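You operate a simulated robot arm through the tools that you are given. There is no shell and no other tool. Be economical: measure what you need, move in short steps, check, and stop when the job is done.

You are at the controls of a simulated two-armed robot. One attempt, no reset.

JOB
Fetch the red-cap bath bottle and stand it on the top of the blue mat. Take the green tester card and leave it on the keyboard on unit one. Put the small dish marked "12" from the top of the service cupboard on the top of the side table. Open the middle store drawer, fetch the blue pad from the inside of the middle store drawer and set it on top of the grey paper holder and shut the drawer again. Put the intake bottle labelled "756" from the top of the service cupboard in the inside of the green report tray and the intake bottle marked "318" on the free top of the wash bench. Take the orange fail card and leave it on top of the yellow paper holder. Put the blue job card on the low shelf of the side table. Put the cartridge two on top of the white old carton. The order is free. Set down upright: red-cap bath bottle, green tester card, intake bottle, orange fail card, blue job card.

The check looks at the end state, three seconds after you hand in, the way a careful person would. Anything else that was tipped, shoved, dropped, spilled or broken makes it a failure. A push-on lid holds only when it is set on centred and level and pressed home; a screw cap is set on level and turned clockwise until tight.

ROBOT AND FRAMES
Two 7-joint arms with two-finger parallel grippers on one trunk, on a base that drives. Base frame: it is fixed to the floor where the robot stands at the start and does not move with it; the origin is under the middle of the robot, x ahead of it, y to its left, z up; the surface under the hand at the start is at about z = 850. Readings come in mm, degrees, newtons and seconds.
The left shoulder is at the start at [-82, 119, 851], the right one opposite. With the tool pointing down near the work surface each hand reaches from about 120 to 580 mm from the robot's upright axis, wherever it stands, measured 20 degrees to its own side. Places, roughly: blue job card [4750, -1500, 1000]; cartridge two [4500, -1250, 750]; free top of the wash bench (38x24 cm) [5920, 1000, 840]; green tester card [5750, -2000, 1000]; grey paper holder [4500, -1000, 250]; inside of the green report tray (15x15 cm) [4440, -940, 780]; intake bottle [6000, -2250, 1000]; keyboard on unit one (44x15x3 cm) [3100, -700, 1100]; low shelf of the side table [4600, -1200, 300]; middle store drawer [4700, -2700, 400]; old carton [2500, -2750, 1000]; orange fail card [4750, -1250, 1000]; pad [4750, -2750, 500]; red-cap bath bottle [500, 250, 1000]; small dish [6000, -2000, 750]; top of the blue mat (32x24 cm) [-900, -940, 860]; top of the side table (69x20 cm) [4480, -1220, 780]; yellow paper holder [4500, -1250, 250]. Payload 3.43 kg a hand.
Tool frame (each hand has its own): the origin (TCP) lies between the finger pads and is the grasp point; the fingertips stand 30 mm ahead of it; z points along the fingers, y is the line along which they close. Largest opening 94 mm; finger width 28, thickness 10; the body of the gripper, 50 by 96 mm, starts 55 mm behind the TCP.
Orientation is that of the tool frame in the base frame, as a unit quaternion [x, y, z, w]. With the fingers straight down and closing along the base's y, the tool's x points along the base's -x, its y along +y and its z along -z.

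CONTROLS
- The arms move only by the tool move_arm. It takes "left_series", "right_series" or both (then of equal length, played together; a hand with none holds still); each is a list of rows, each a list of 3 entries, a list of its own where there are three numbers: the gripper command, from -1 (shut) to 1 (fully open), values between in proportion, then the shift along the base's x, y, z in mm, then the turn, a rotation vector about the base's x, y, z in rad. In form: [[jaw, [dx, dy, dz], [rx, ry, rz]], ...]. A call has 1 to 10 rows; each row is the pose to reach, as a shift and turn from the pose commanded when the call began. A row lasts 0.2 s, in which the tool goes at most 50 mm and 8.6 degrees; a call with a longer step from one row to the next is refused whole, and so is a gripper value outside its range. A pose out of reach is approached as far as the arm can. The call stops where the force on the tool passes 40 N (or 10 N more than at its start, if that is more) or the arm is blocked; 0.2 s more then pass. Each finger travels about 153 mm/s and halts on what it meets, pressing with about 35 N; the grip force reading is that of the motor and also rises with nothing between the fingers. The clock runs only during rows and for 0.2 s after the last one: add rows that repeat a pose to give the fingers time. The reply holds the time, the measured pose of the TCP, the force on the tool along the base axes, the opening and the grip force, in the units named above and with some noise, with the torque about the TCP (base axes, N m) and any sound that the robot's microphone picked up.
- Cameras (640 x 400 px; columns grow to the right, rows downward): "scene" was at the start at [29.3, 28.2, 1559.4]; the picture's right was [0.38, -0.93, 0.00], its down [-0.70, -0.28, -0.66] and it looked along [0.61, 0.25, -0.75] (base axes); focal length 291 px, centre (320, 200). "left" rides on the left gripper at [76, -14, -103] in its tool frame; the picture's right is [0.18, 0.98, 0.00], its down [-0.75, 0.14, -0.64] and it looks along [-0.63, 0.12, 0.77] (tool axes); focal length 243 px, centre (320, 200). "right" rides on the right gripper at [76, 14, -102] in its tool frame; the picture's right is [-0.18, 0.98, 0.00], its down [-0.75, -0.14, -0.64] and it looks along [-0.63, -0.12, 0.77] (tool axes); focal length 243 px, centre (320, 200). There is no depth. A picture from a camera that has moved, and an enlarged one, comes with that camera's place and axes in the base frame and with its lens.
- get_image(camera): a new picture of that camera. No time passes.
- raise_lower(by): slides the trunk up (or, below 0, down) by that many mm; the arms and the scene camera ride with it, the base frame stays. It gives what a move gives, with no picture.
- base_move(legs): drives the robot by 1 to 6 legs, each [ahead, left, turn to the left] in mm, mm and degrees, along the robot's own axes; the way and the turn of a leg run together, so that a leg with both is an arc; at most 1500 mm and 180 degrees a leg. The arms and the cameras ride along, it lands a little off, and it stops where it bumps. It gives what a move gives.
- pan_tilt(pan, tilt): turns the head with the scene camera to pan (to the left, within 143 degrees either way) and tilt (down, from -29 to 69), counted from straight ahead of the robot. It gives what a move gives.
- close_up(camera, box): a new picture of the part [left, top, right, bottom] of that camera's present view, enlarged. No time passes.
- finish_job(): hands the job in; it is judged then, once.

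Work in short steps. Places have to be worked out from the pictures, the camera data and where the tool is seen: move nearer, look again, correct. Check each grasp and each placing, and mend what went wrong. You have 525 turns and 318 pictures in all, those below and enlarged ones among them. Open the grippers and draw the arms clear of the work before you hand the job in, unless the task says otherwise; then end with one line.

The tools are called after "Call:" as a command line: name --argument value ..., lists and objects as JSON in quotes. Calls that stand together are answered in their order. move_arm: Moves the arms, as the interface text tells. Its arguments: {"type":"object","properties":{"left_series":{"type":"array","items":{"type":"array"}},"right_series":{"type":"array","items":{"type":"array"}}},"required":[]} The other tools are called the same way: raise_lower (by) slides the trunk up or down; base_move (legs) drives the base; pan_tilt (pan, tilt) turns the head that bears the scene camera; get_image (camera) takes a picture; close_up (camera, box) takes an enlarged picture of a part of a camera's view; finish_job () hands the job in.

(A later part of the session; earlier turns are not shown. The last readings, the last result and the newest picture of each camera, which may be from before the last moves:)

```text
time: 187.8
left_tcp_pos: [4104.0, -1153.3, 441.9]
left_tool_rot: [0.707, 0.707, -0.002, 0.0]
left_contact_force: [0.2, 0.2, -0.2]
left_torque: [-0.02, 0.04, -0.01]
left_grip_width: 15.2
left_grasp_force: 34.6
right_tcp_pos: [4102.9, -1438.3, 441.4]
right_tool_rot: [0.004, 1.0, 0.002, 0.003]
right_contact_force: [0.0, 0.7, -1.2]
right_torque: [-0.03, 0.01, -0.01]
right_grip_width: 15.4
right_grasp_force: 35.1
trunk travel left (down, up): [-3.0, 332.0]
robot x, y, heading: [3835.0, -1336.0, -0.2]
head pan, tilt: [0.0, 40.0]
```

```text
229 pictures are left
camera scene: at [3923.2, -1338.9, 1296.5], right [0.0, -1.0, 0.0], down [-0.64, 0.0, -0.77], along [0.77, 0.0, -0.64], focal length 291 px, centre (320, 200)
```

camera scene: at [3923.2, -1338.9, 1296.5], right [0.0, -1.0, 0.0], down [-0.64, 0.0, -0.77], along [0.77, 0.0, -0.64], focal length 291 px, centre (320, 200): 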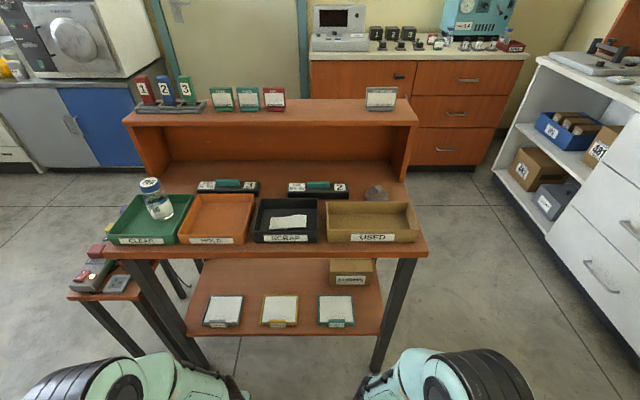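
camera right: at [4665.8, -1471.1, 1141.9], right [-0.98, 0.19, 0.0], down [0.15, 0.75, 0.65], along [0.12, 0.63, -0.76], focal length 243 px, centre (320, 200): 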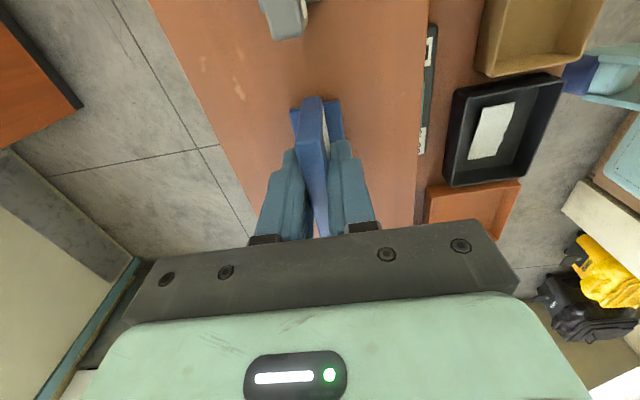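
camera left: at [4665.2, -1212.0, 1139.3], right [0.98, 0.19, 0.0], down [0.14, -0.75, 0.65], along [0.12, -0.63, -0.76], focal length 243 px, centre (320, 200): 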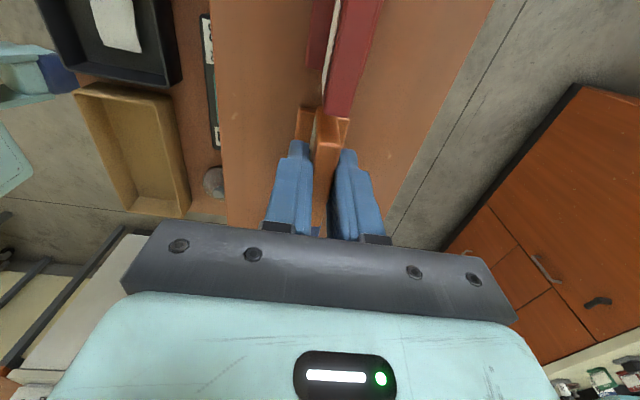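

Clear view of the shelf. I drive 225 mm ahead so the hands reach the table's front edge at shelf height.

Call:
base_move --legs '[[225, 0, 0]]'

Call:
pan_tilt --pan 0 --tilt 62

Call:
get_image --camera "scene"

Call:
get_image --camera "left"

Call:
get_image --camera "right"

```text
time: 189.5
left_tcp_pos: [4327.6, -1154.2, 442.2]
left_tool_rot: [0.707, 0.707, -0.001, 0.002]
left_contact_force: [1.0, -1.2, 0.0]
left_torque: [-0.02, -0.01, -0.03]
left_grip_width: 15.3
left_grasp_force: 35.0
right_tcp_pos: [4327.4, -1440.4, 441.5]
right_tool_rot: [0.003, 1.0, 0.002, 0.002]
right_contact_force: [0.9, 0.5, -1.6]
right_torque: [-0.01, -0.03, -0.04]
right_grip_width: 15.1
right_grasp_force: 35.5
trunk travel left (down, up): [-3.0, 332.0]
robot x, y, heading: [4055.8, -1339.4, -0.2]
head pan, tilt: [0.0, 40.0]
```

```text
time: 190.4
left_tcp_pos: [4326.9, -1153.6, 441.4]
left_tool_rot: [0.707, 0.707, -0.003, 0.002]
left_contact_force: [0.2, 0.4, -0.8]
left_torque: [0.05, 0.0, 0.01]
left_grip_width: 15.4
left_grasp_force: 34.6
right_tcp_pos: [4326.6, -1439.4, 440.9]
right_tool_rot: [0.003, 1.0, 0.002, 0.004]
right_contact_force: [0.1, 0.9, 0.1]
right_torque: [-0.03, -0.01, 0.0]
right_grip_width: 15.4
right_grasp_force: 35.3
trunk travel left (down, up): [-3.0, 332.0]
robot x, y, heading: [4057.5, -1336.8, -0.1]
head pan, tilt: [0.0, 62.0]
```

```text
228 pictures are left
camera scene: at [4126.0, -1339.6, 1267.5], right [0.0, -1.0, 0.0], down [-0.88, 0.0, -0.47], along [0.47, 0.0, -0.88], focal length 291 px, centre (320, 200)
```

scene: 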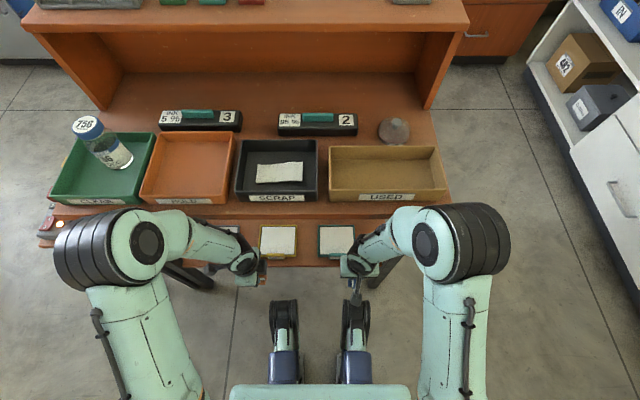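

```text
227 pictures are left
camera left: at [4312.1, -1078.0, 544.4], right [0.98, 0.18, 0.0], down [0.14, -0.75, 0.65], along [0.12, -0.63, -0.76], focal length 243 px, centre (320, 200)
```

left: 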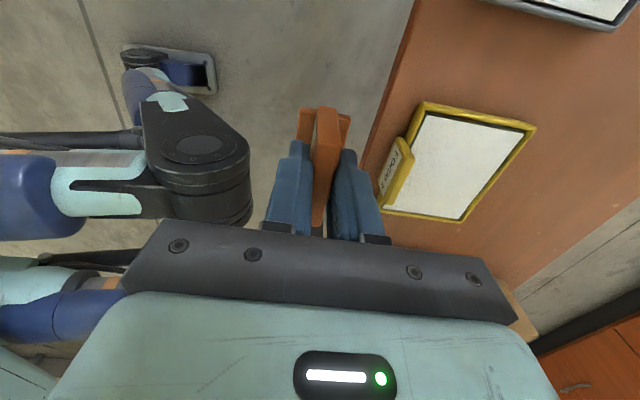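

```text
226 pictures are left
camera right: at [4249.0, -1425.3, 542.9], right [0.19, 0.98, 0.0], down [0.75, -0.15, 0.65], along [0.63, -0.12, -0.76], focal length 243 px, centre (320, 200)
```

right: 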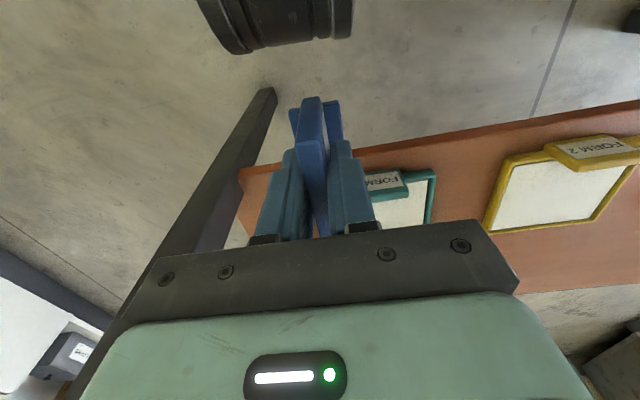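

The elbows come close to the table edge here; I back up 85 mm so the arm works straighter under the table, then extend the left hand over the yellow holder (≈[4475, -1191]).

Call:
base_move --legs '[[-85, 0, 0]]'

Call:
move_arm --left_series '[[-1, [40, -6, 0], [0, 0, 0]], [-1, [80, -12, 0], [0, 0, 0]], [-1, [120, -18, 0], [0, 0, 0]], [-1, [160, -26, 0], [0, 0, 0]], [-1, [200, -34, 0], [0, 0, 0]], [-1, [235, -39, 0], [0, 0, 0]], [-1, [235, -39, 0], [0, 0, 0]]]'

Call:
get_image --camera "scene"

Call:
get_image --camera "left"

```text
time: 191.5
left_tcp_pos: [4240.8, -1153.0, 441.4]
left_tool_rot: [0.707, 0.707, -0.001, 0.002]
left_contact_force: [0.4, -0.6, -0.4]
left_torque: [0.0, 0.03, -0.01]
left_grip_width: 15.0
left_grasp_force: 35.1
right_tcp_pos: [4241.6, -1438.6, 441.5]
right_tool_rot: [0.002, 1.0, 0.002, 0.003]
right_contact_force: [0.0, -0.1, -0.5]
right_torque: [0.0, 0.02, 0.03]
right_grip_width: 15.2
right_grasp_force: 35.0
trunk travel left (down, up): [-3.0, 332.0]
robot x, y, heading: [3972.7, -1338.0, -0.2]
head pan, tilt: [0.0, 62.0]
```

```text
time: 193.3
left_tcp_pos: [4446.7, -1184.8, 420.0]
left_tool_rot: [0.706, 0.708, -0.017, -0.02]
left_contact_force: [1.1, -0.1, 0.1]
left_torque: [0.02, 0.04, -0.03]
left_grip_width: 15.3
left_grasp_force: 35.2
right_tcp_pos: [4230.2, -1438.1, 440.9]
right_tool_rot: [0.002, 1.0, 0.002, 0.002]
right_contact_force: [0.1, 0.0, -0.1]
right_torque: [0.01, 0.0, -0.01]
right_grip_width: 15.2
right_grasp_force: 34.8
trunk travel left (down, up): [-3.0, 332.0]
robot x, y, heading: [3956.2, -1339.2, 0.1]
head pan, tilt: [0.0, 62.0]
stopped in row 7 (left hand): the arm was blocked; the commanded pose is now the measured one
```

```text
225 pictures are left
camera scene: at [4028.6, -1338.7, 1267.4], right [0.0, -1.0, 0.0], down [-0.88, 0.0, -0.47], along [0.47, 0.0, -0.88], focal length 291 px, centre (320, 200)
```

scene: 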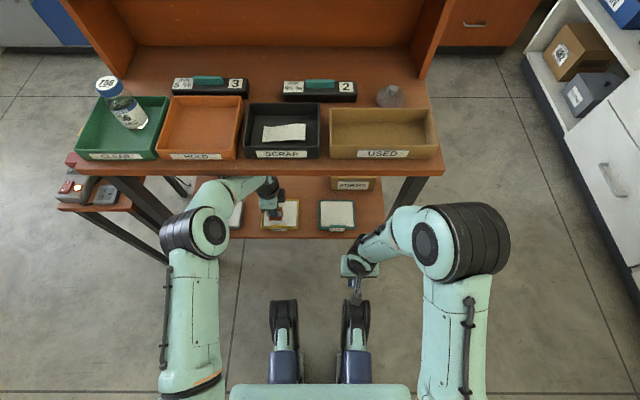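

```text
224 pictures are left
camera left: at [4437.1, -1109.4, 523.0], right [0.98, 0.19, -0.05], down [0.18, -0.75, 0.63], along [0.08, -0.63, -0.77], focal length 243 px, centre (320, 200)
```

left: 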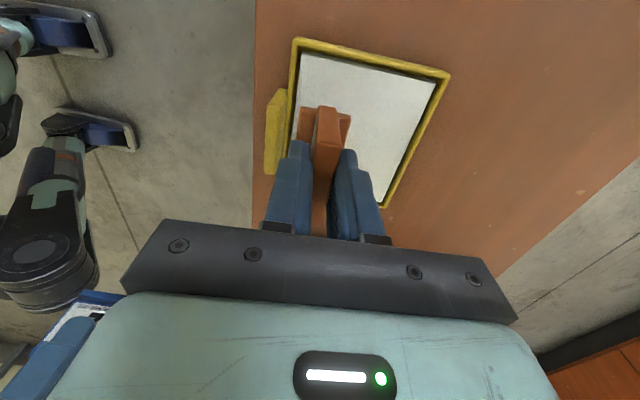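

The forearm pressed up against the table's front edge and stopped. I draw the hand straight back out.

Call:
move_arm --left_series '[[-1, [-20, 3, 0], [0, 0, 0]], [-1, [-50, 8, 0], [0, 0, 0]], [-1, [-90, 14, 0], [0, 0, 0]], [-1, [-130, 20, 0], [0, 0, 0]], [-1, [-170, 26, 0], [0, 0, 0]]]'

Call:
get_image --camera "scene"

Call:
get_image --camera "left"

```text
time: 194.5
left_tcp_pos: [4279.9, -1161.4, 424.9]
left_tool_rot: [0.706, 0.708, -0.013, -0.013]
left_contact_force: [-0.9, 1.0, -0.1]
left_torque: [0.01, 0.02, 0.03]
left_grip_width: 15.2
left_grasp_force: 34.8
right_tcp_pos: [4229.6, -1437.3, 441.0]
right_tool_rot: [0.001, 1.0, 0.001, 0.002]
right_contact_force: [0.3, -0.2, -0.7]
right_torque: [-0.03, 0.0, 0.03]
right_grip_width: 15.3
right_grasp_force: 34.8
trunk travel left (down, up): [-3.0, 332.0]
robot x, y, heading: [3959.3, -1336.4, 0.2]
head pan, tilt: [0.0, 62.0]
```

```text
223 pictures are left
camera scene: at [4027.9, -1338.9, 1267.5], right [0.0, -1.0, 0.0], down [-0.88, 0.0, -0.47], along [0.47, 0.0, -0.88], focal length 291 px, centre (320, 200)
```

scene: 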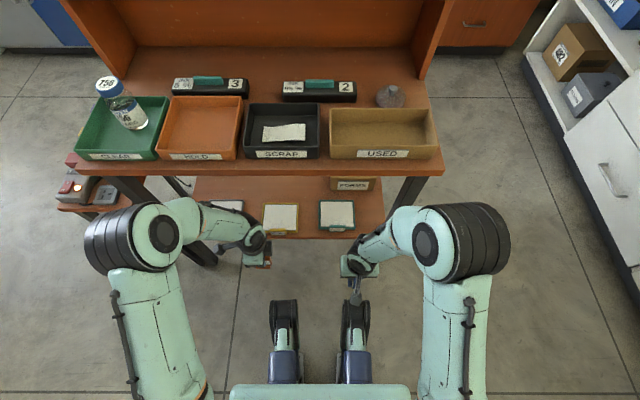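

```text
222 pictures are left
camera left: at [4269.6, -1084.9, 528.1], right [0.98, 0.19, -0.04], down [0.17, -0.75, 0.64], along [0.09, -0.63, -0.77], focal length 243 px, centre (320, 200)
```

left: 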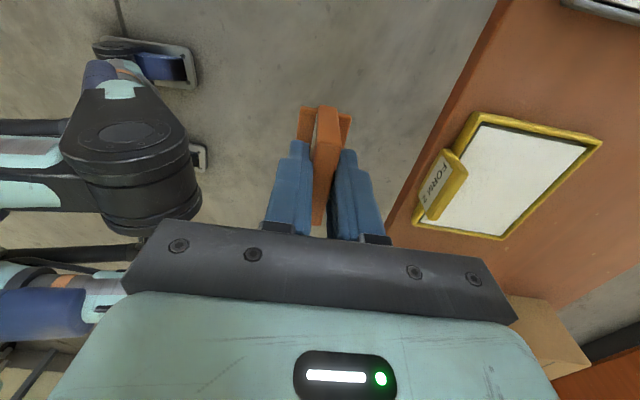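

Nothing on the table moved. I back up 50 mm so the arm works straighter, fix the 2° tilt, and extend again a bit lower.

Call:
base_move --legs '[[-52, 0, 0]]'

Call:
move_arm --left_series '[[-1, [40, -5, 0], [0, -0.037, 0]], [-1, [80, -10, 0], [0, -0.037, 0]], [-1, [120, -15, -3], [0, -0.037, 0]], [-1, [160, -20, -6], [0, -0.037, 0]], [-1, [190, -24, -8], [0, -0.037, 0]], [-1, [215, -28, -8], [0, -0.037, 0]], [-1, [215, -28, -8], [0, -0.037, 0]]]'

Call:
get_image --camera "scene"

Call:
get_image --camera "left"

```text
time: 195.4
left_tcp_pos: [4228.5, -1159.4, 426.0]
left_tool_rot: [0.706, 0.708, -0.013, -0.015]
left_contact_force: [-0.3, -0.6, 0.5]
left_torque: [-0.02, 0.03, 0.01]
left_grip_width: 15.5
left_grasp_force: 34.9
right_tcp_pos: [4177.1, -1437.9, 440.9]
right_tool_rot: [0.001, 1.0, 0.002, 0.002]
right_contact_force: [-0.3, -0.4, -0.6]
right_torque: [0.01, 0.02, 0.02]
right_grip_width: 15.3
right_grasp_force: 35.4
trunk travel left (down, up): [-3.0, 332.0]
robot x, y, heading: [3906.3, -1336.8, 0.4]
head pan, tilt: [0.0, 62.0]
```

```text
time: 197.0
left_tcp_pos: [4445.2, -1189.1, 417.1]
left_tool_rot: [0.706, 0.708, -0.003, -0.001]
left_contact_force: [0.3, -1.0, 0.5]
left_torque: [-0.04, 0.06, -0.02]
left_grip_width: 15.1
left_grasp_force: 34.8
right_tcp_pos: [4178.6, -1437.4, 440.8]
right_tool_rot: [0.001, 1.0, 0.002, 0.002]
right_contact_force: [0.6, 0.3, 0.1]
right_torque: [0.0, -0.03, 0.01]
right_grip_width: 15.5
right_grasp_force: 34.6
trunk travel left (down, up): [-3.0, 332.0]
robot x, y, heading: [3904.3, -1340.9, 0.6]
head pan, tilt: [0.0, 62.0]
```

```text
221 pictures are left
camera scene: at [3976.3, -1338.9, 1267.5], right [0.0, -1.0, 0.0], down [-0.88, 0.0, -0.47], along [0.47, 0.0, -0.88], focal length 291 px, centre (320, 200)
```

scene: 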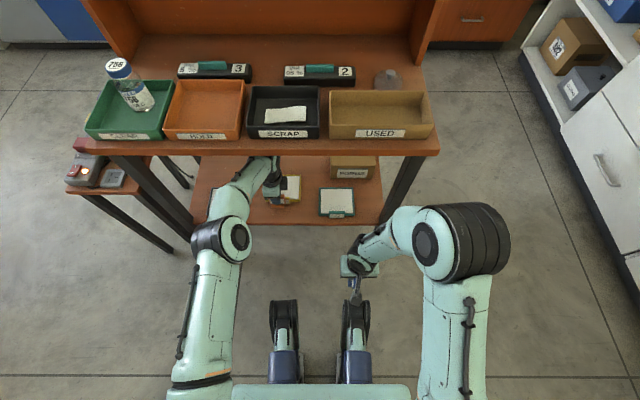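

```text
220 pictures are left
camera left: at [4429.6, -1113.5, 518.6], right [0.98, 0.19, 0.0], down [0.15, -0.75, 0.64], along [0.12, -0.63, -0.77], focal length 243 px, centre (320, 200)
```

left: 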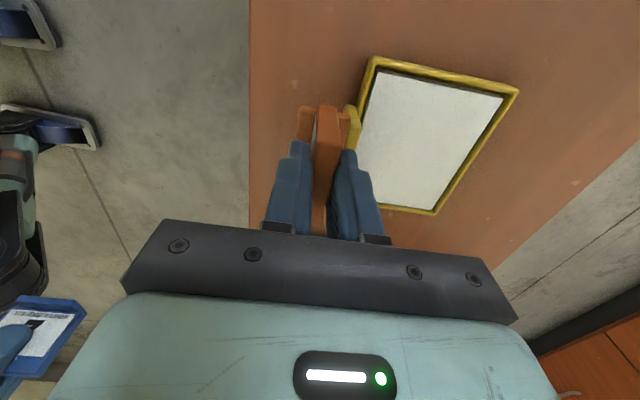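

The arm is now free of the edge. The holder seems displaced in this view, so I check closely.

Call:
close_up --camera "scene" --box '[180, 140, 400, 250]'

Call:
close_up --camera "left" --box '[240, 20, 540, 240]'

```text
2.91 times, centred on (290, 195) of scene
camera zoom: at [3976.3, -1338.9, 1267.5], right [0.0, -1.0, 0.0], down [-0.88, 0.0, -0.47], along [0.47, 0.0, -0.88], focal length 848 px, centre (407, 214)
```

zoom: 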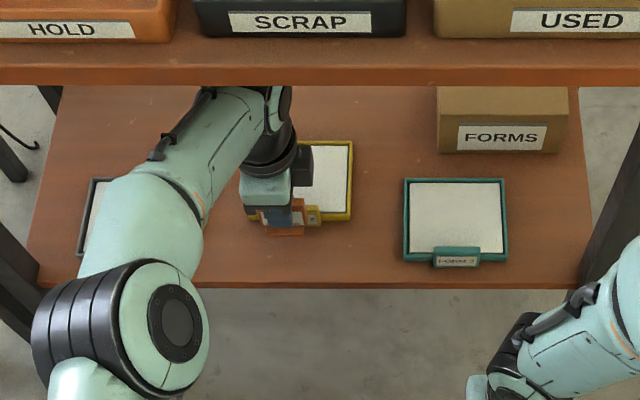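

```text
1.82 times, centred on (390, 130) of left
camera zoom: at [4429.6, -1113.5, 518.6], right [0.98, 0.19, 0.0], down [0.15, -0.75, 0.64], along [0.12, -0.63, -0.77], focal length 441 px, centre (193, 327)
```

zoom: 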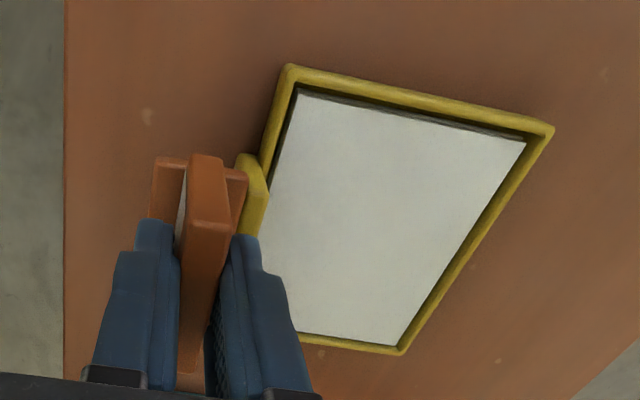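

The card's foot met the clip and pushed the yellow holder back by about 50 mm. I'll mend that: lift the card over the clip, move behind it, and draw the holder forward again. First raise to z≈455.

Call:
move_arm --left_series '[[-1, [-6, 0, 0], [0, 0, 0]], [-1, [-6, 0, 20], [0, 0, 0]], [-1, [-6, -8, 40], [0, 0, 0]], [-1, [-6, -14, 40], [0, 0, 0]]]'

Call:
base_move --legs '[[45, 0, -0.5]]'

Call:
get_image --camera "left"

Call:
close_up --camera "scene" --box '[180, 140, 400, 260]'

```text
time: 198.0
left_tcp_pos: [4438.3, -1202.1, 456.4]
left_tool_rot: [0.706, 0.708, -0.001, -0.001]
left_contact_force: [1.3, -0.4, -0.3]
left_torque: [-0.01, -0.01, -0.02]
left_grip_width: 15.2
left_grasp_force: 35.2
right_tcp_pos: [4177.9, -1437.4, 441.1]
right_tool_rot: [0.001, 1.0, 0.001, 0.003]
right_contact_force: [0.1, 0.4, -0.3]
right_torque: [0.02, -0.02, 0.01]
right_grip_width: 15.3
right_grasp_force: 35.1
trunk travel left (down, up): [-3.0, 332.0]
robot x, y, heading: [3906.6, -1338.1, -0.1]
head pan, tilt: [0.0, 62.0]
```

```text
time: 198.9
left_tcp_pos: [4463.5, -1204.2, 442.5]
left_tool_rot: [0.71, 0.704, -0.012, -0.012]
left_contact_force: [-0.7, 0.0, 0.4]
left_torque: [0.03, 0.0, 0.01]
left_grip_width: 15.4
left_grasp_force: 35.0
right_tcp_pos: [4215.6, -1436.8, 445.6]
right_tool_rot: [0.003, 1.0, 0.0, 0.01]
right_contact_force: [0.1, 1.1, -0.2]
right_torque: [0.02, 0.02, 0.01]
right_grip_width: 15.1
right_grasp_force: 34.9
trunk travel left (down, up): [-3.0, 332.0]
robot x, y, heading: [3950.0, -1337.3, -0.2]
head pan, tilt: [0.0, 62.0]
```

```text
217 pictures are left
camera left: at [4452.8, -1129.0, 545.1], right [0.98, 0.17, -0.03], down [0.16, -0.76, 0.64], along [0.09, -0.63, -0.77], focal length 243 px, centre (320, 200)
```

left: 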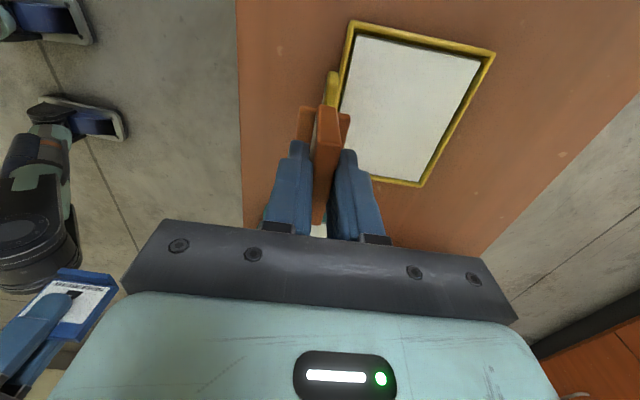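

```text
2.91 times, centred on (290, 200) of scene
camera zoom: at [4003.1, -1334.5, 1268.1], right [0.0, -1.0, 0.0], down [-0.88, 0.0, -0.48], along [0.48, -0.01, -0.88], focal length 848 px, centre (407, 200)
```

zoom: 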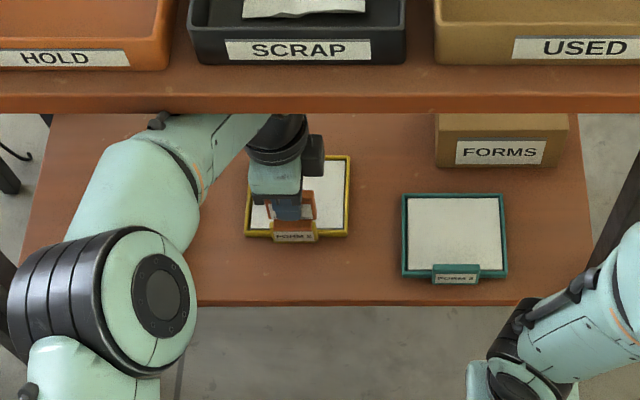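

The forearm touches the table edge again when the base goes ahead (readings show a slight tilt). I back off at once and will extend the arm instead.

Call:
base_move --legs '[[-38, 0, 0.3]]'

Call:
get_image --camera "scene"

```text
time: 199.8
left_tcp_pos: [4430.4, -1202.7, 436.3]
left_tool_rot: [0.709, 0.705, -0.014, -0.018]
left_contact_force: [0.4, 0.7, 0.3]
left_torque: [0.03, -0.04, 0.02]
left_grip_width: 15.2
left_grasp_force: 35.0
right_tcp_pos: [4183.3, -1437.5, 441.3]
right_tool_rot: [0.002, 1.0, 0.001, 0.002]
right_contact_force: [-0.1, 0.3, -0.3]
right_torque: [-0.03, 0.01, 0.01]
right_grip_width: 15.4
right_grasp_force: 34.9
trunk travel left (down, up): [-3.0, 332.0]
robot x, y, heading: [3909.9, -1335.7, 0.1]
head pan, tilt: [0.0, 62.0]
```

```text
215 pictures are left
camera scene: at [3981.0, -1338.9, 1267.5], right [0.0, -1.0, 0.0], down [-0.88, 0.0, -0.47], along [0.47, 0.0, -0.88], focal length 291 px, centre (320, 200)
```

scene: 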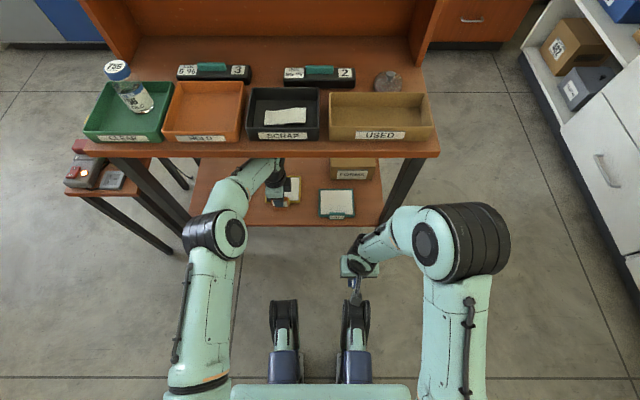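

Level again. I now extend the arm (base fixed) up and over the clip to x≈4495, correcting the tilt.

Call:
move_arm --left_series '[[-1, [0, 0, 10], [-0.006, -0.045, 0.006]], [-1, [20, 0, 18], [-0.006, -0.045, 0.006]], [-1, [40, 0, 18], [-0.006, -0.045, 0.006]], [-1, [55, 0, 18], [-0.006, -0.045, 0.006]], [-1, [65, 0, 18], [-0.006, -0.045, 0.006]], [-1, [65, 0, 18], [-0.006, -0.045, 0.006]]]'

Call:
get_image --camera "left"

Call:
close_up --camera "scene" --box '[180, 130, 400, 260]'

```text
time: 201.2
left_tcp_pos: [4469.6, -1202.3, 453.5]
left_tool_rot: [0.707, 0.707, -0.001, -0.001]
left_contact_force: [-0.1, -0.5, -0.3]
left_torque: [-0.03, -0.01, -0.01]
left_grip_width: 15.5
left_grasp_force: 35.0
left hand out of reach, approached as far as the arm can: row 4, 5, 6
right_tcp_pos: [4182.8, -1436.9, 442.3]
right_tool_rot: [0.001, 1.0, 0.002, 0.002]
right_contact_force: [0.3, 0.2, 0.0]
right_torque: [-0.02, -0.03, 0.02]
right_grip_width: 15.0
right_grasp_force: 34.5
trunk travel left (down, up): [-3.0, 332.0]
robot x, y, heading: [3912.9, -1335.0, 0.0]
head pan, tilt: [0.0, 62.0]
```

```text
214 pictures are left
camera left: at [4454.0, -1127.0, 556.5], right [0.98, 0.19, 0.0], down [0.14, -0.75, 0.64], along [0.12, -0.63, -0.77], focal length 243 px, centre (320, 200)
```

left: 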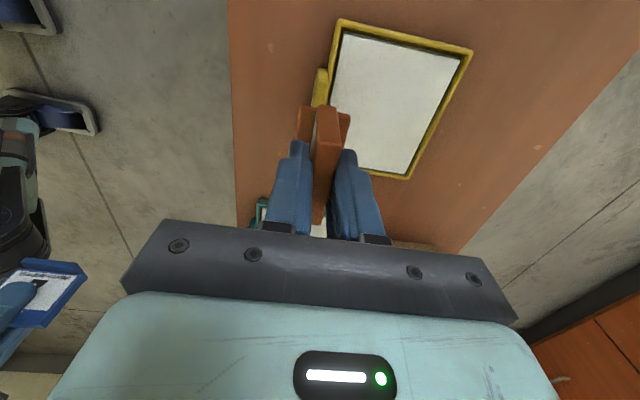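

```text
2.91 times, centred on (290, 195) of scene
camera zoom: at [3981.2, -1338.9, 1267.5], right [0.0, -1.0, 0.0], down [-0.88, 0.0, -0.47], along [0.47, 0.0, -0.88], focal length 848 px, centre (407, 214)
```

zoom: 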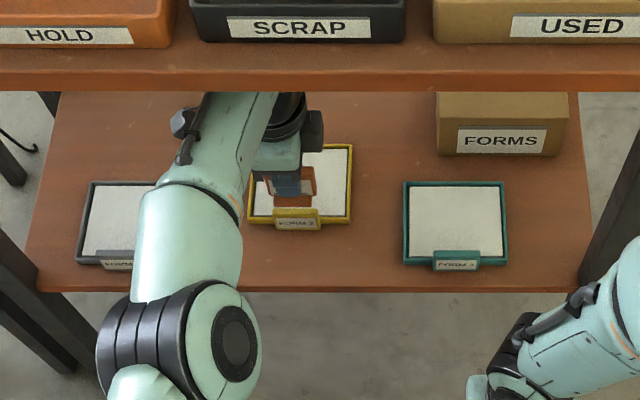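

The arm is nearly straight now, so it clears the edge; moving the base 28 mm ahead should carry the card behind the clip.

Call:
base_move --legs '[[28, 0, 0]]'

Call:
get_image --camera "left"

Call:
close_up --camera "scene" --box '[180, 130, 400, 260]'

```text
time: 202.0
left_tcp_pos: [4497.1, -1203.4, 454.4]
left_tool_rot: [0.707, 0.708, 0.0, 0.001]
left_contact_force: [-0.2, 0.3, -0.2]
left_torque: [0.01, 0.01, 0.01]
left_grip_width: 15.4
left_grasp_force: 35.1
right_tcp_pos: [4209.7, -1437.9, 441.6]
right_tool_rot: [0.001, 1.0, 0.002, 0.002]
right_contact_force: [-0.7, 0.5, 0.3]
right_torque: [-0.02, -0.02, 0.0]
right_grip_width: 15.2
right_grasp_force: 34.7
trunk travel left (down, up): [-3.0, 332.0]
robot x, y, heading: [3938.5, -1339.4, 0.2]
head pan, tilt: [0.0, 62.0]
```

```text
212 pictures are left
camera left: at [4482.2, -1126.9, 556.5], right [0.98, 0.19, 0.0], down [0.14, -0.75, 0.64], along [0.12, -0.63, -0.77], focal length 243 px, centre (320, 200)
```

left: 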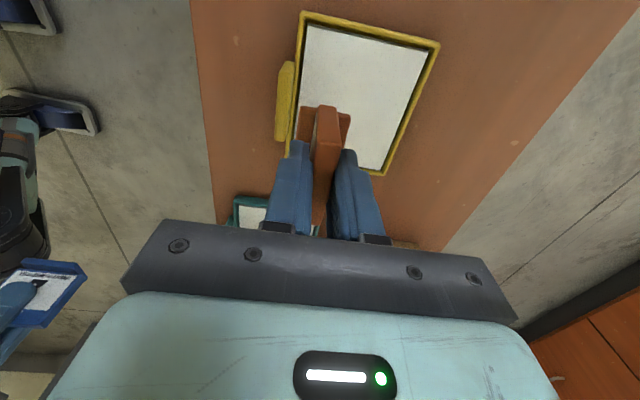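

```text
2.91 times, centred on (290, 195) of scene
camera zoom: at [4009.5, -1338.8, 1267.4], right [0.0, -1.0, 0.0], down [-0.88, 0.0, -0.47], along [0.47, 0.0, -0.88], focal length 848 px, centre (407, 214)
```

zoom: 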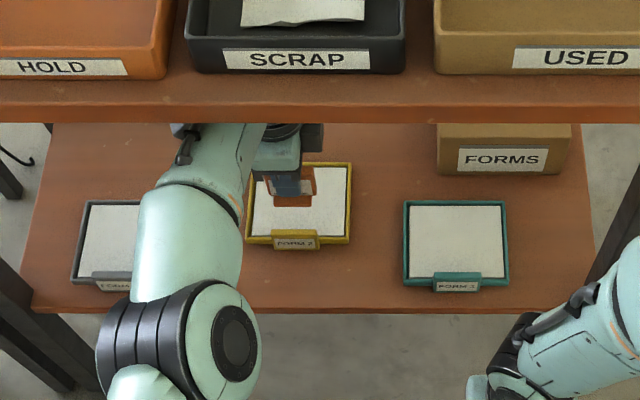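

No contact this time. The card hovers behind the clip; I lower it gently onto the paper.

Call:
move_arm --left_series '[[-1, [0, 0, -20], [0, 0, 0]], [-1, [0, 0, -32], [0, 0, 0]], [-1, [0, 0, -36], [0, 0, 0]], [-1, [0, 0, -40], [0, 0, 0]], [-1, [0, 0, -43], [0, 0, 0]], [-1, [0, 0, -46], [0, 0, 0]], [-1, [0, 0, -49], [0, 0, 0]]]'

```text
time: 203.6
left_tcp_pos: [4488.8, -1202.1, 407.0]
left_tool_rot: [0.707, 0.707, 0.0, 0.0]
left_contact_force: [-0.7, 0.2, -0.3]
left_torque: [0.0, -0.01, -0.03]
left_grip_width: 15.3
left_grasp_force: 34.8
left hand out of reach, approached as far as the arm can: row 2, 3, 4, 5, 6, 7
right_tcp_pos: [4211.0, -1438.0, 441.2]
right_tool_rot: [0.001, 1.0, 0.002, 0.003]
right_contact_force: [-0.6, -1.4, 0.8]
right_torque: [-0.01, 0.0, 0.02]
right_grip_width: 15.2
right_grasp_force: 34.8
trunk travel left (down, up): [-3.0, 332.0]
robot x, y, heading: [3939.0, -1338.4, 0.4]
head pan, tilt: [0.0, 62.0]
```

Reach drew it back to x≈4489; I check where the foot stands relative to the rim.

Call:
close_up --camera "left" --box '[180, 0, 460, 240]'

Call:
close_up --camera "scene" --box '[240, 160, 360, 240]'

```text
1.67 times, centred on (320, 120) of left
camera zoom: at [4473.9, -1126.3, 508.6], right [0.98, 0.19, 0.0], down [0.14, -0.75, 0.64], along [0.12, -0.63, -0.77], focal length 404 px, centre (320, 333)
```

zoom: 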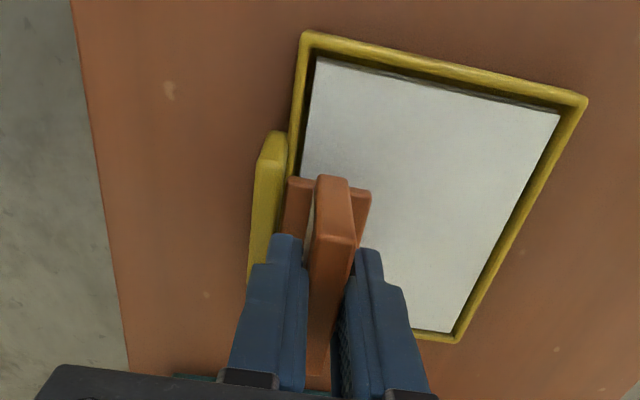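

```text
5.00 times, centred on (300, 200) of scene
camera zoom: at [4009.3, -1338.8, 1267.5], right [0.0, -1.0, 0.0], down [-0.88, 0.0, -0.47], along [0.47, 0.0, -0.88], focal length 1457 px, centre (420, 200)
```

zoom: 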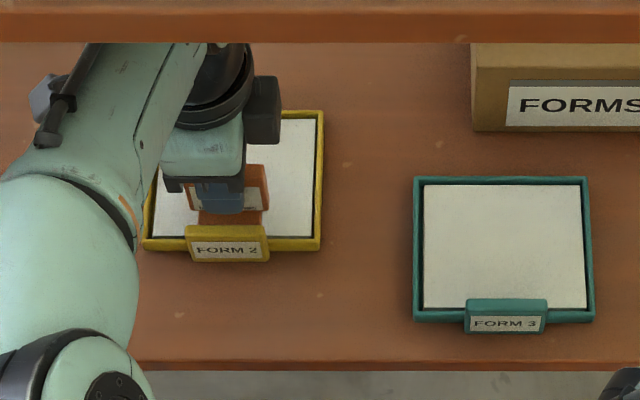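

The card is inside the frame, behind the clip. I lower a few mm more to touch the paper.

Call:
move_arm --left_series '[[-1, [-1, 0, -2], [0, 0, 0]], [-1, [-1, 0, -4], [0, 0, 0]], [-1, [-1, 0, -6], [0, 0, 0]], [-1, [-1, 0, -8], [0, 0, 0]], [-1, [-1, 0, -10], [0, 0, 0]]]'

```text
time: 204.8
left_tcp_pos: [4488.0, -1202.5, 396.2]
left_tool_rot: [0.706, 0.708, -0.001, 0.001]
left_contact_force: [0.0, 0.3, -0.1]
left_torque: [0.01, 0.01, 0.02]
left_grip_width: 15.3
left_grasp_force: 35.1
right_tcp_pos: [4210.1, -1437.8, 440.8]
right_tool_rot: [0.002, 1.0, 0.002, 0.003]
right_contact_force: [0.3, 0.2, -0.4]
right_torque: [-0.01, 0.0, -0.01]
right_grip_width: 15.0
right_grasp_force: 34.8
trunk travel left (down, up): [-3.0, 332.0]
robot x, y, heading: [3937.8, -1337.3, 0.4]
head pan, tilt: [0.0, 62.0]
```

Still no contact; I continue down in 2 mm steps.

Call:
move_arm --left_series '[[-1, [0, 0, -2], [0, 0, 0]], [-1, [0, 0, -4], [0, 0, 0]], [-1, [0, 0, -6], [0, 0, 0]], [-1, [0, 0, -8], [0, 0, 0]], [-1, [0, 0, -10], [0, 0, 0]], [-1, [0, 0, -12], [0, 0, 0]], [-1, [0, 0, -14], [0, 0, 0]], [-1, [0, 0, -16], [0, 0, 0]]]'

Call:
close_up --camera "left" --box '[180, 0, 460, 240]'

```text
time: 206.0
left_tcp_pos: [4488.6, -1202.7, 391.0]
left_tool_rot: [0.707, 0.707, 0.001, 0.003]
left_contact_force: [0.0, 0.6, 2.5]
left_torque: [-0.08, 0.08, 0.07]
left_grip_width: 15.4
left_grasp_force: 35.1
left hand out of reach, approached as far as the arm can: row 5
right_tcp_pos: [4210.9, -1438.4, 441.0]
right_tool_rot: [0.002, 1.0, 0.002, 0.003]
right_contact_force: [0.9, 0.4, 0.1]
right_torque: [0.0, -0.04, 0.0]
right_grip_width: 15.5
right_grasp_force: 34.6
trunk travel left (down, up): [-3.0, 332.0]
robot x, y, heading: [3941.7, -1338.5, -0.0]
head pan, tilt: [0.0, 62.0]
stopped in row 6 (left hand): the force on the tool passed its limit at 42 N (the readings are from after the stop); the commanded pose is now the measured one
```

```text
1.67 times, centred on (320, 120) of left
camera zoom: at [4473.2, -1126.4, 493.5], right [0.98, 0.19, 0.01], down [0.14, -0.75, 0.64], along [0.12, -0.63, -0.76], focal length 404 px, centre (320, 333)
```

zoom: 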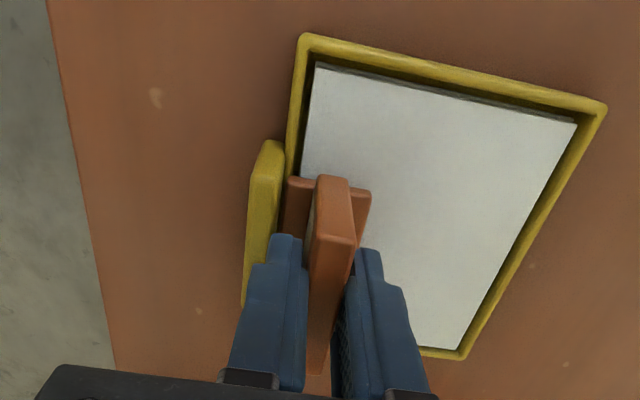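

The foot rests just behind the clip. I now draw the holder forward by ≈58 mm, slowly, with light pressure.

Call:
move_arm --left_series '[[-1, [-3, 0, 1], [0, 0, 0]], [-1, [-9, 0, 1], [0, 0, 0]], [-1, [-16, 0, 1], [0, 0, 0]], [-1, [-23, 0, 1], [0, 0, 0]], [-1, [-30, 0, 1], [0, 0, 0]], [-1, [-37, 0, 1], [0, 0, 0]], [-1, [-44, 0, 1], [0, 0, 0]], [-1, [-50, 0, 1], [0, 0, 0]], [-1, [-50, 0, 1], [0, 0, 0]]]'

Call:
close_up --camera "scene" --box '[200, 160, 360, 260]'

Call:
close_up --camera "left" --box '[180, 0, 460, 240]'

```text
time: 208.0
left_tcp_pos: [4485.7, -1203.8, 389.4]
left_tool_rot: [0.707, 0.708, 0.005, 0.005]
left_contact_force: [7.6, 4.7, 26.2]
left_torque: [-0.24, 0.03, 0.02]
left_grip_width: 15.0
left_grasp_force: 35.1
left hand out of reach, approached as far as the arm can: row 2, 3, 4, 5, 6, 7, 8, 9
right_tcp_pos: [4209.4, -1437.4, 441.7]
right_tool_rot: [0.002, 1.0, 0.001, 0.003]
right_contact_force: [-0.3, 0.2, -0.1]
right_torque: [-0.03, -0.01, 0.05]
right_grip_width: 15.1
right_grasp_force: 35.0
trunk travel left (down, up): [-3.0, 332.0]
robot x, y, heading: [3942.4, -1342.2, 0.0]
head pan, tilt: [0.0, 62.0]
```

```text
4.00 times, centred on (280, 210) of scene
camera zoom: at [4007.7, -1339.0, 1267.6], right [0.0, -1.0, 0.0], down [-0.88, 0.0, -0.47], along [0.47, 0.0, -0.88], focal length 1166 px, centre (480, 160)
```

zoom: 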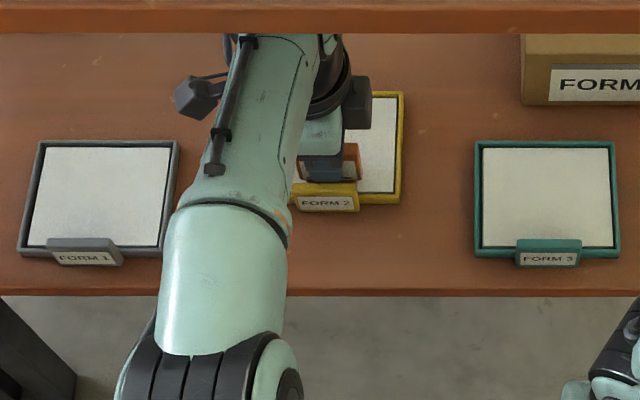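

```text
1.67 times, centred on (320, 120) of left
camera zoom: at [4469.7, -1127.7, 492.5], right [0.98, 0.19, 0.01], down [0.13, -0.75, 0.64], along [0.13, -0.63, -0.76], focal length 404 px, centre (320, 333)
```

zoom: 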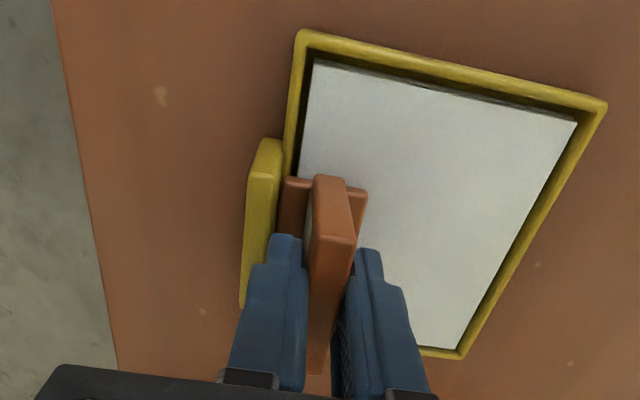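

The arm is stuck near its straight limit, so I relieve the pressure slightly and pull with the base instead.

Call:
move_arm --left_series '[[-1, [0, 0, 2], [0, 0, 0]], [-1, [0, 0, 2], [0, 0, 0]]]'

Call:
base_move --legs '[[-25, 0, 0]]'

Call:
close_up --camera "scene" --box '[200, 150, 360, 250]'

```text
time: 208.6
left_tcp_pos: [4485.8, -1202.9, 389.8]
left_tool_rot: [0.707, 0.707, 0.003, 0.003]
left_contact_force: [7.1, 3.2, 19.7]
left_torque: [-0.27, 0.02, -0.04]
left_grip_width: 15.4
left_grasp_force: 35.2
right_tcp_pos: [4210.2, -1438.1, 441.3]
right_tool_rot: [0.002, 1.0, 0.002, 0.004]
right_contact_force: [0.4, 0.4, -0.9]
right_torque: [0.01, -0.02, 0.0]
right_grip_width: 15.4
right_grasp_force: 35.2
trunk travel left (down, up): [-3.0, 332.0]
robot x, y, heading: [3941.5, -1338.3, 0.2]
head pan, tilt: [0.0, 62.0]
```

```text
time: 209.4
left_tcp_pos: [4458.8, -1204.9, 389.6]
left_tool_rot: [0.707, 0.707, 0.001, 0.002]
left_contact_force: [-2.9, -1.3, 20.5]
left_torque: [-0.39, 0.46, 0.0]
left_grip_width: 15.5
left_grasp_force: 35.1
right_tcp_pos: [4185.6, -1437.9, 441.6]
right_tool_rot: [0.001, 1.0, 0.001, 0.003]
right_contact_force: [-1.3, 0.9, 0.1]
right_torque: [-0.02, 0.01, -0.02]
right_grip_width: 15.6
right_grasp_force: 35.2
trunk travel left (down, up): [-3.0, 332.0]
robot x, y, heading: [3914.3, -1340.0, -0.0]
head pan, tilt: [0.0, 62.0]
```

```text
4.00 times, centred on (280, 200) of scene
camera zoom: at [3982.9, -1339.2, 1267.5], right [0.0, -1.0, 0.0], down [-0.88, 0.0, -0.47], along [0.47, 0.0, -0.88], focal length 1166 px, centre (480, 200)
```

zoom: 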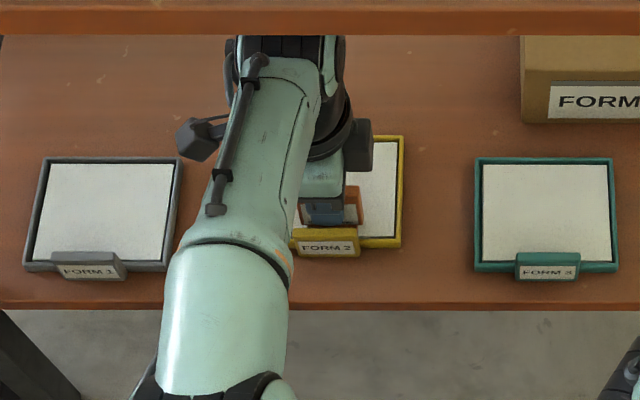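

The holder followed; about 23 mm remain. I pull the rest with the base.

Call:
base_move --legs '[[-23, 0, 0]]'

Call:
close_up --camera "scene" --box '[200, 140, 360, 240]'

Call:
get_image --camera "left"

```text
time: 210.2
left_tcp_pos: [4436.1, -1204.3, 386.9]
left_tool_rot: [0.707, 0.708, 0.0, 0.001]
left_contact_force: [0.2, -0.1, -0.5]
left_torque: [0.02, -0.03, -0.01]
left_grip_width: 15.3
left_grasp_force: 34.9
right_tcp_pos: [4162.6, -1437.3, 441.1]
right_tool_rot: [0.002, 1.0, 0.002, 0.002]
right_contact_force: [0.6, -0.5, -0.2]
right_torque: [-0.01, -0.03, 0.03]
right_grip_width: 15.2
right_grasp_force: 35.1
trunk travel left (down, up): [-3.0, 332.0]
robot x, y, heading: [3897.8, -1340.4, 0.0]
head pan, tilt: [0.0, 62.0]
```

```text
4.00 times, centred on (280, 190) of scene
camera zoom: at [3961.9, -1338.8, 1267.4], right [0.0, -1.0, 0.0], down [-0.88, 0.0, -0.47], along [0.47, 0.0, -0.88], focal length 1166 px, centre (480, 240)
```

zoom: 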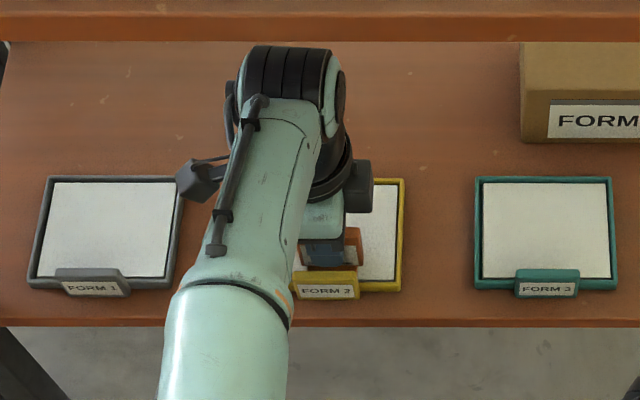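

```text
203 pictures are left
camera left: at [4421.3, -1128.5, 489.3], right [0.98, 0.18, 0.0], down [0.14, -0.75, 0.64], along [0.12, -0.63, -0.77], focal length 243 px, centre (320, 200)
```

left: 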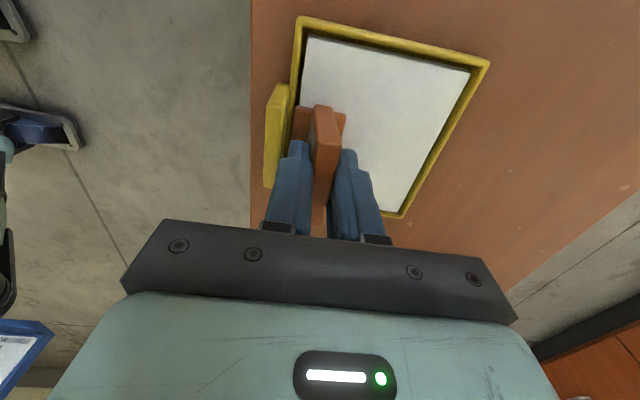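

The yellow holder is back in line with the others. I lift the card 8 mm, move 22 mm further in with the base, and set it down.

Call:
move_arm --left_series '[[-1, [0, 0, 5], [0, 0, 0]], [-1, [0, 0, 10], [0, 0, 0]], [-1, [0, 0, 10], [0, 0, 0]]]'

Call:
base_move --legs '[[22, 0, 0]]'

Call:
move_arm --left_series '[[-1, [0, 0, -5], [0, 0, 0]], [-1, [0, 0, -7], [0, 0, 0]], [-1, [0, 0, -9], [0, 0, 0]], [-1, [0, 0, -11], [0, 0, 0]], [-1, [0, 0, -13], [0, 0, 0]], [-1, [0, 0, -15], [0, 0, 0]], [-1, [0, 0, -17], [0, 0, 0]], [-1, [0, 0, -19], [0, 0, 0]]]'

Call:
get_image --camera "left"

```text
time: 211.1
left_tcp_pos: [4437.3, -1204.8, 395.7]
left_tool_rot: [0.707, 0.707, -0.001, 0.001]
left_contact_force: [0.2, -0.3, -0.4]
left_torque: [0.0, 0.0, -0.01]
left_grip_width: 15.5
left_grasp_force: 36.0
right_tcp_pos: [4162.3, -1437.8, 441.2]
right_tool_rot: [0.002, 1.0, 0.002, 0.003]
right_contact_force: [-0.1, -1.3, -0.3]
right_torque: [0.04, -0.01, 0.03]
right_grip_width: 15.1
right_grasp_force: 34.6
trunk travel left (down, up): [-3.0, 332.0]
robot x, y, heading: [3890.0, -1340.8, -0.0]
head pan, tilt: [0.0, 62.0]
```

```text
time: 211.8
left_tcp_pos: [4459.6, -1204.3, 396.8]
left_tool_rot: [0.707, 0.707, -0.001, 0.0]
left_contact_force: [0.1, 0.0, 0.2]
left_torque: [-0.03, -0.03, -0.01]
left_grip_width: 15.1
left_grasp_force: 34.8
right_tcp_pos: [4185.5, -1438.4, 440.1]
right_tool_rot: [0.0, 1.0, 0.003, 0.003]
right_contact_force: [0.5, 0.1, -0.4]
right_torque: [-0.01, -0.01, -0.01]
right_grip_width: 15.4
right_grasp_force: 35.3
trunk travel left (down, up): [-3.0, 332.0]
robot x, y, heading: [3917.7, -1341.2, -0.1]
head pan, tilt: [0.0, 62.0]
```

```text
time: 213.7
left_tcp_pos: [4459.1, -1204.9, 380.3]
left_tool_rot: [0.708, 0.707, 0.001, 0.002]
left_contact_force: [-3.6, 1.1, 17.9]
left_torque: [-0.1, -0.03, -0.03]
left_grip_width: 15.2
left_grasp_force: 35.1
right_tcp_pos: [4184.9, -1437.9, 440.5]
right_tool_rot: [0.001, 1.0, 0.002, 0.003]
right_contact_force: [-0.3, 0.0, -1.0]
right_torque: [0.0, 0.0, 0.0]
right_grip_width: 15.4
right_grasp_force: 35.1
trunk travel left (down, up): [-3.0, 332.0]
robot x, y, heading: [3917.6, -1333.3, -0.0]
head pan, tilt: [0.0, 62.0]
```

```text
202 pictures are left
camera left: at [4443.7, -1129.0, 482.7], right [0.98, 0.18, 0.0], down [0.14, -0.75, 0.64], along [0.12, -0.63, -0.77], focal length 243 px, centre (320, 200)
```

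left: 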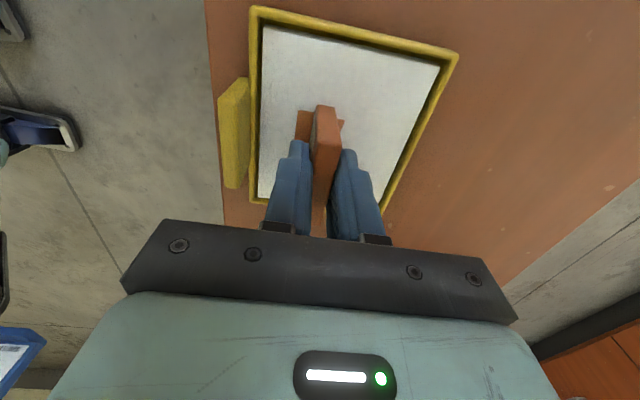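

The card sits centred on the yellow holder. I release, rise, and back the base out.

Call:
move_arm --left_series '[[-1, [0, 0, 1], [0, 0, 0]], [-0.5, [0, 0, 1], [0, 0, 0]], [-0.2, [0, 0, 1], [0, 0, 0]], [-0.2, [0, 0, 1], [0, 0, 0]], [-0.2, [0, 0, 20], [0, 0, 0]], [-0.2, [0, 0, 40], [0, 0, 0]], [-0.2, [0, 0, 62], [0, 0, 0]], [-0.2, [0, 0, 62], [0, 0, 0]]]'

Call:
get_image --camera "left"

```text
time: 215.4
left_tcp_pos: [4467.4, -1205.9, 439.5]
left_tool_rot: [0.707, 0.707, -0.001, -0.001]
left_contact_force: [0.9, 0.4, -0.2]
left_torque: [0.01, 0.01, 0.0]
left_grip_width: 37.6
left_grasp_force: 0.0
left hand out of reach, approached as far as the arm can: row 6, 7, 8
right_tcp_pos: [4185.4, -1437.4, 440.9]
right_tool_rot: [0.001, 1.0, 0.002, 0.003]
right_contact_force: [0.1, 0.6, -0.5]
right_torque: [-0.02, -0.03, -0.01]
right_grip_width: 15.3
right_grasp_force: 34.7
trunk travel left (down, up): [-3.0, 332.0]
robot x, y, heading: [3912.7, -1338.2, 0.1]
head pan, tilt: [0.0, 62.0]
```

```text
201 pictures are left
camera left: at [4452.0, -1129.4, 541.8], right [0.98, 0.18, 0.0], down [0.14, -0.75, 0.64], along [0.12, -0.63, -0.77], focal length 243 px, centre (320, 200)
```

left: 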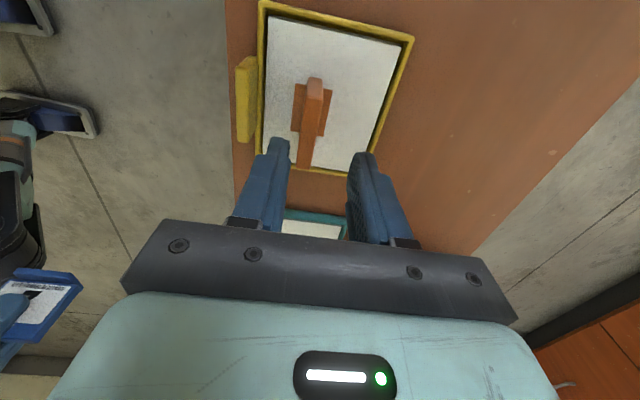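

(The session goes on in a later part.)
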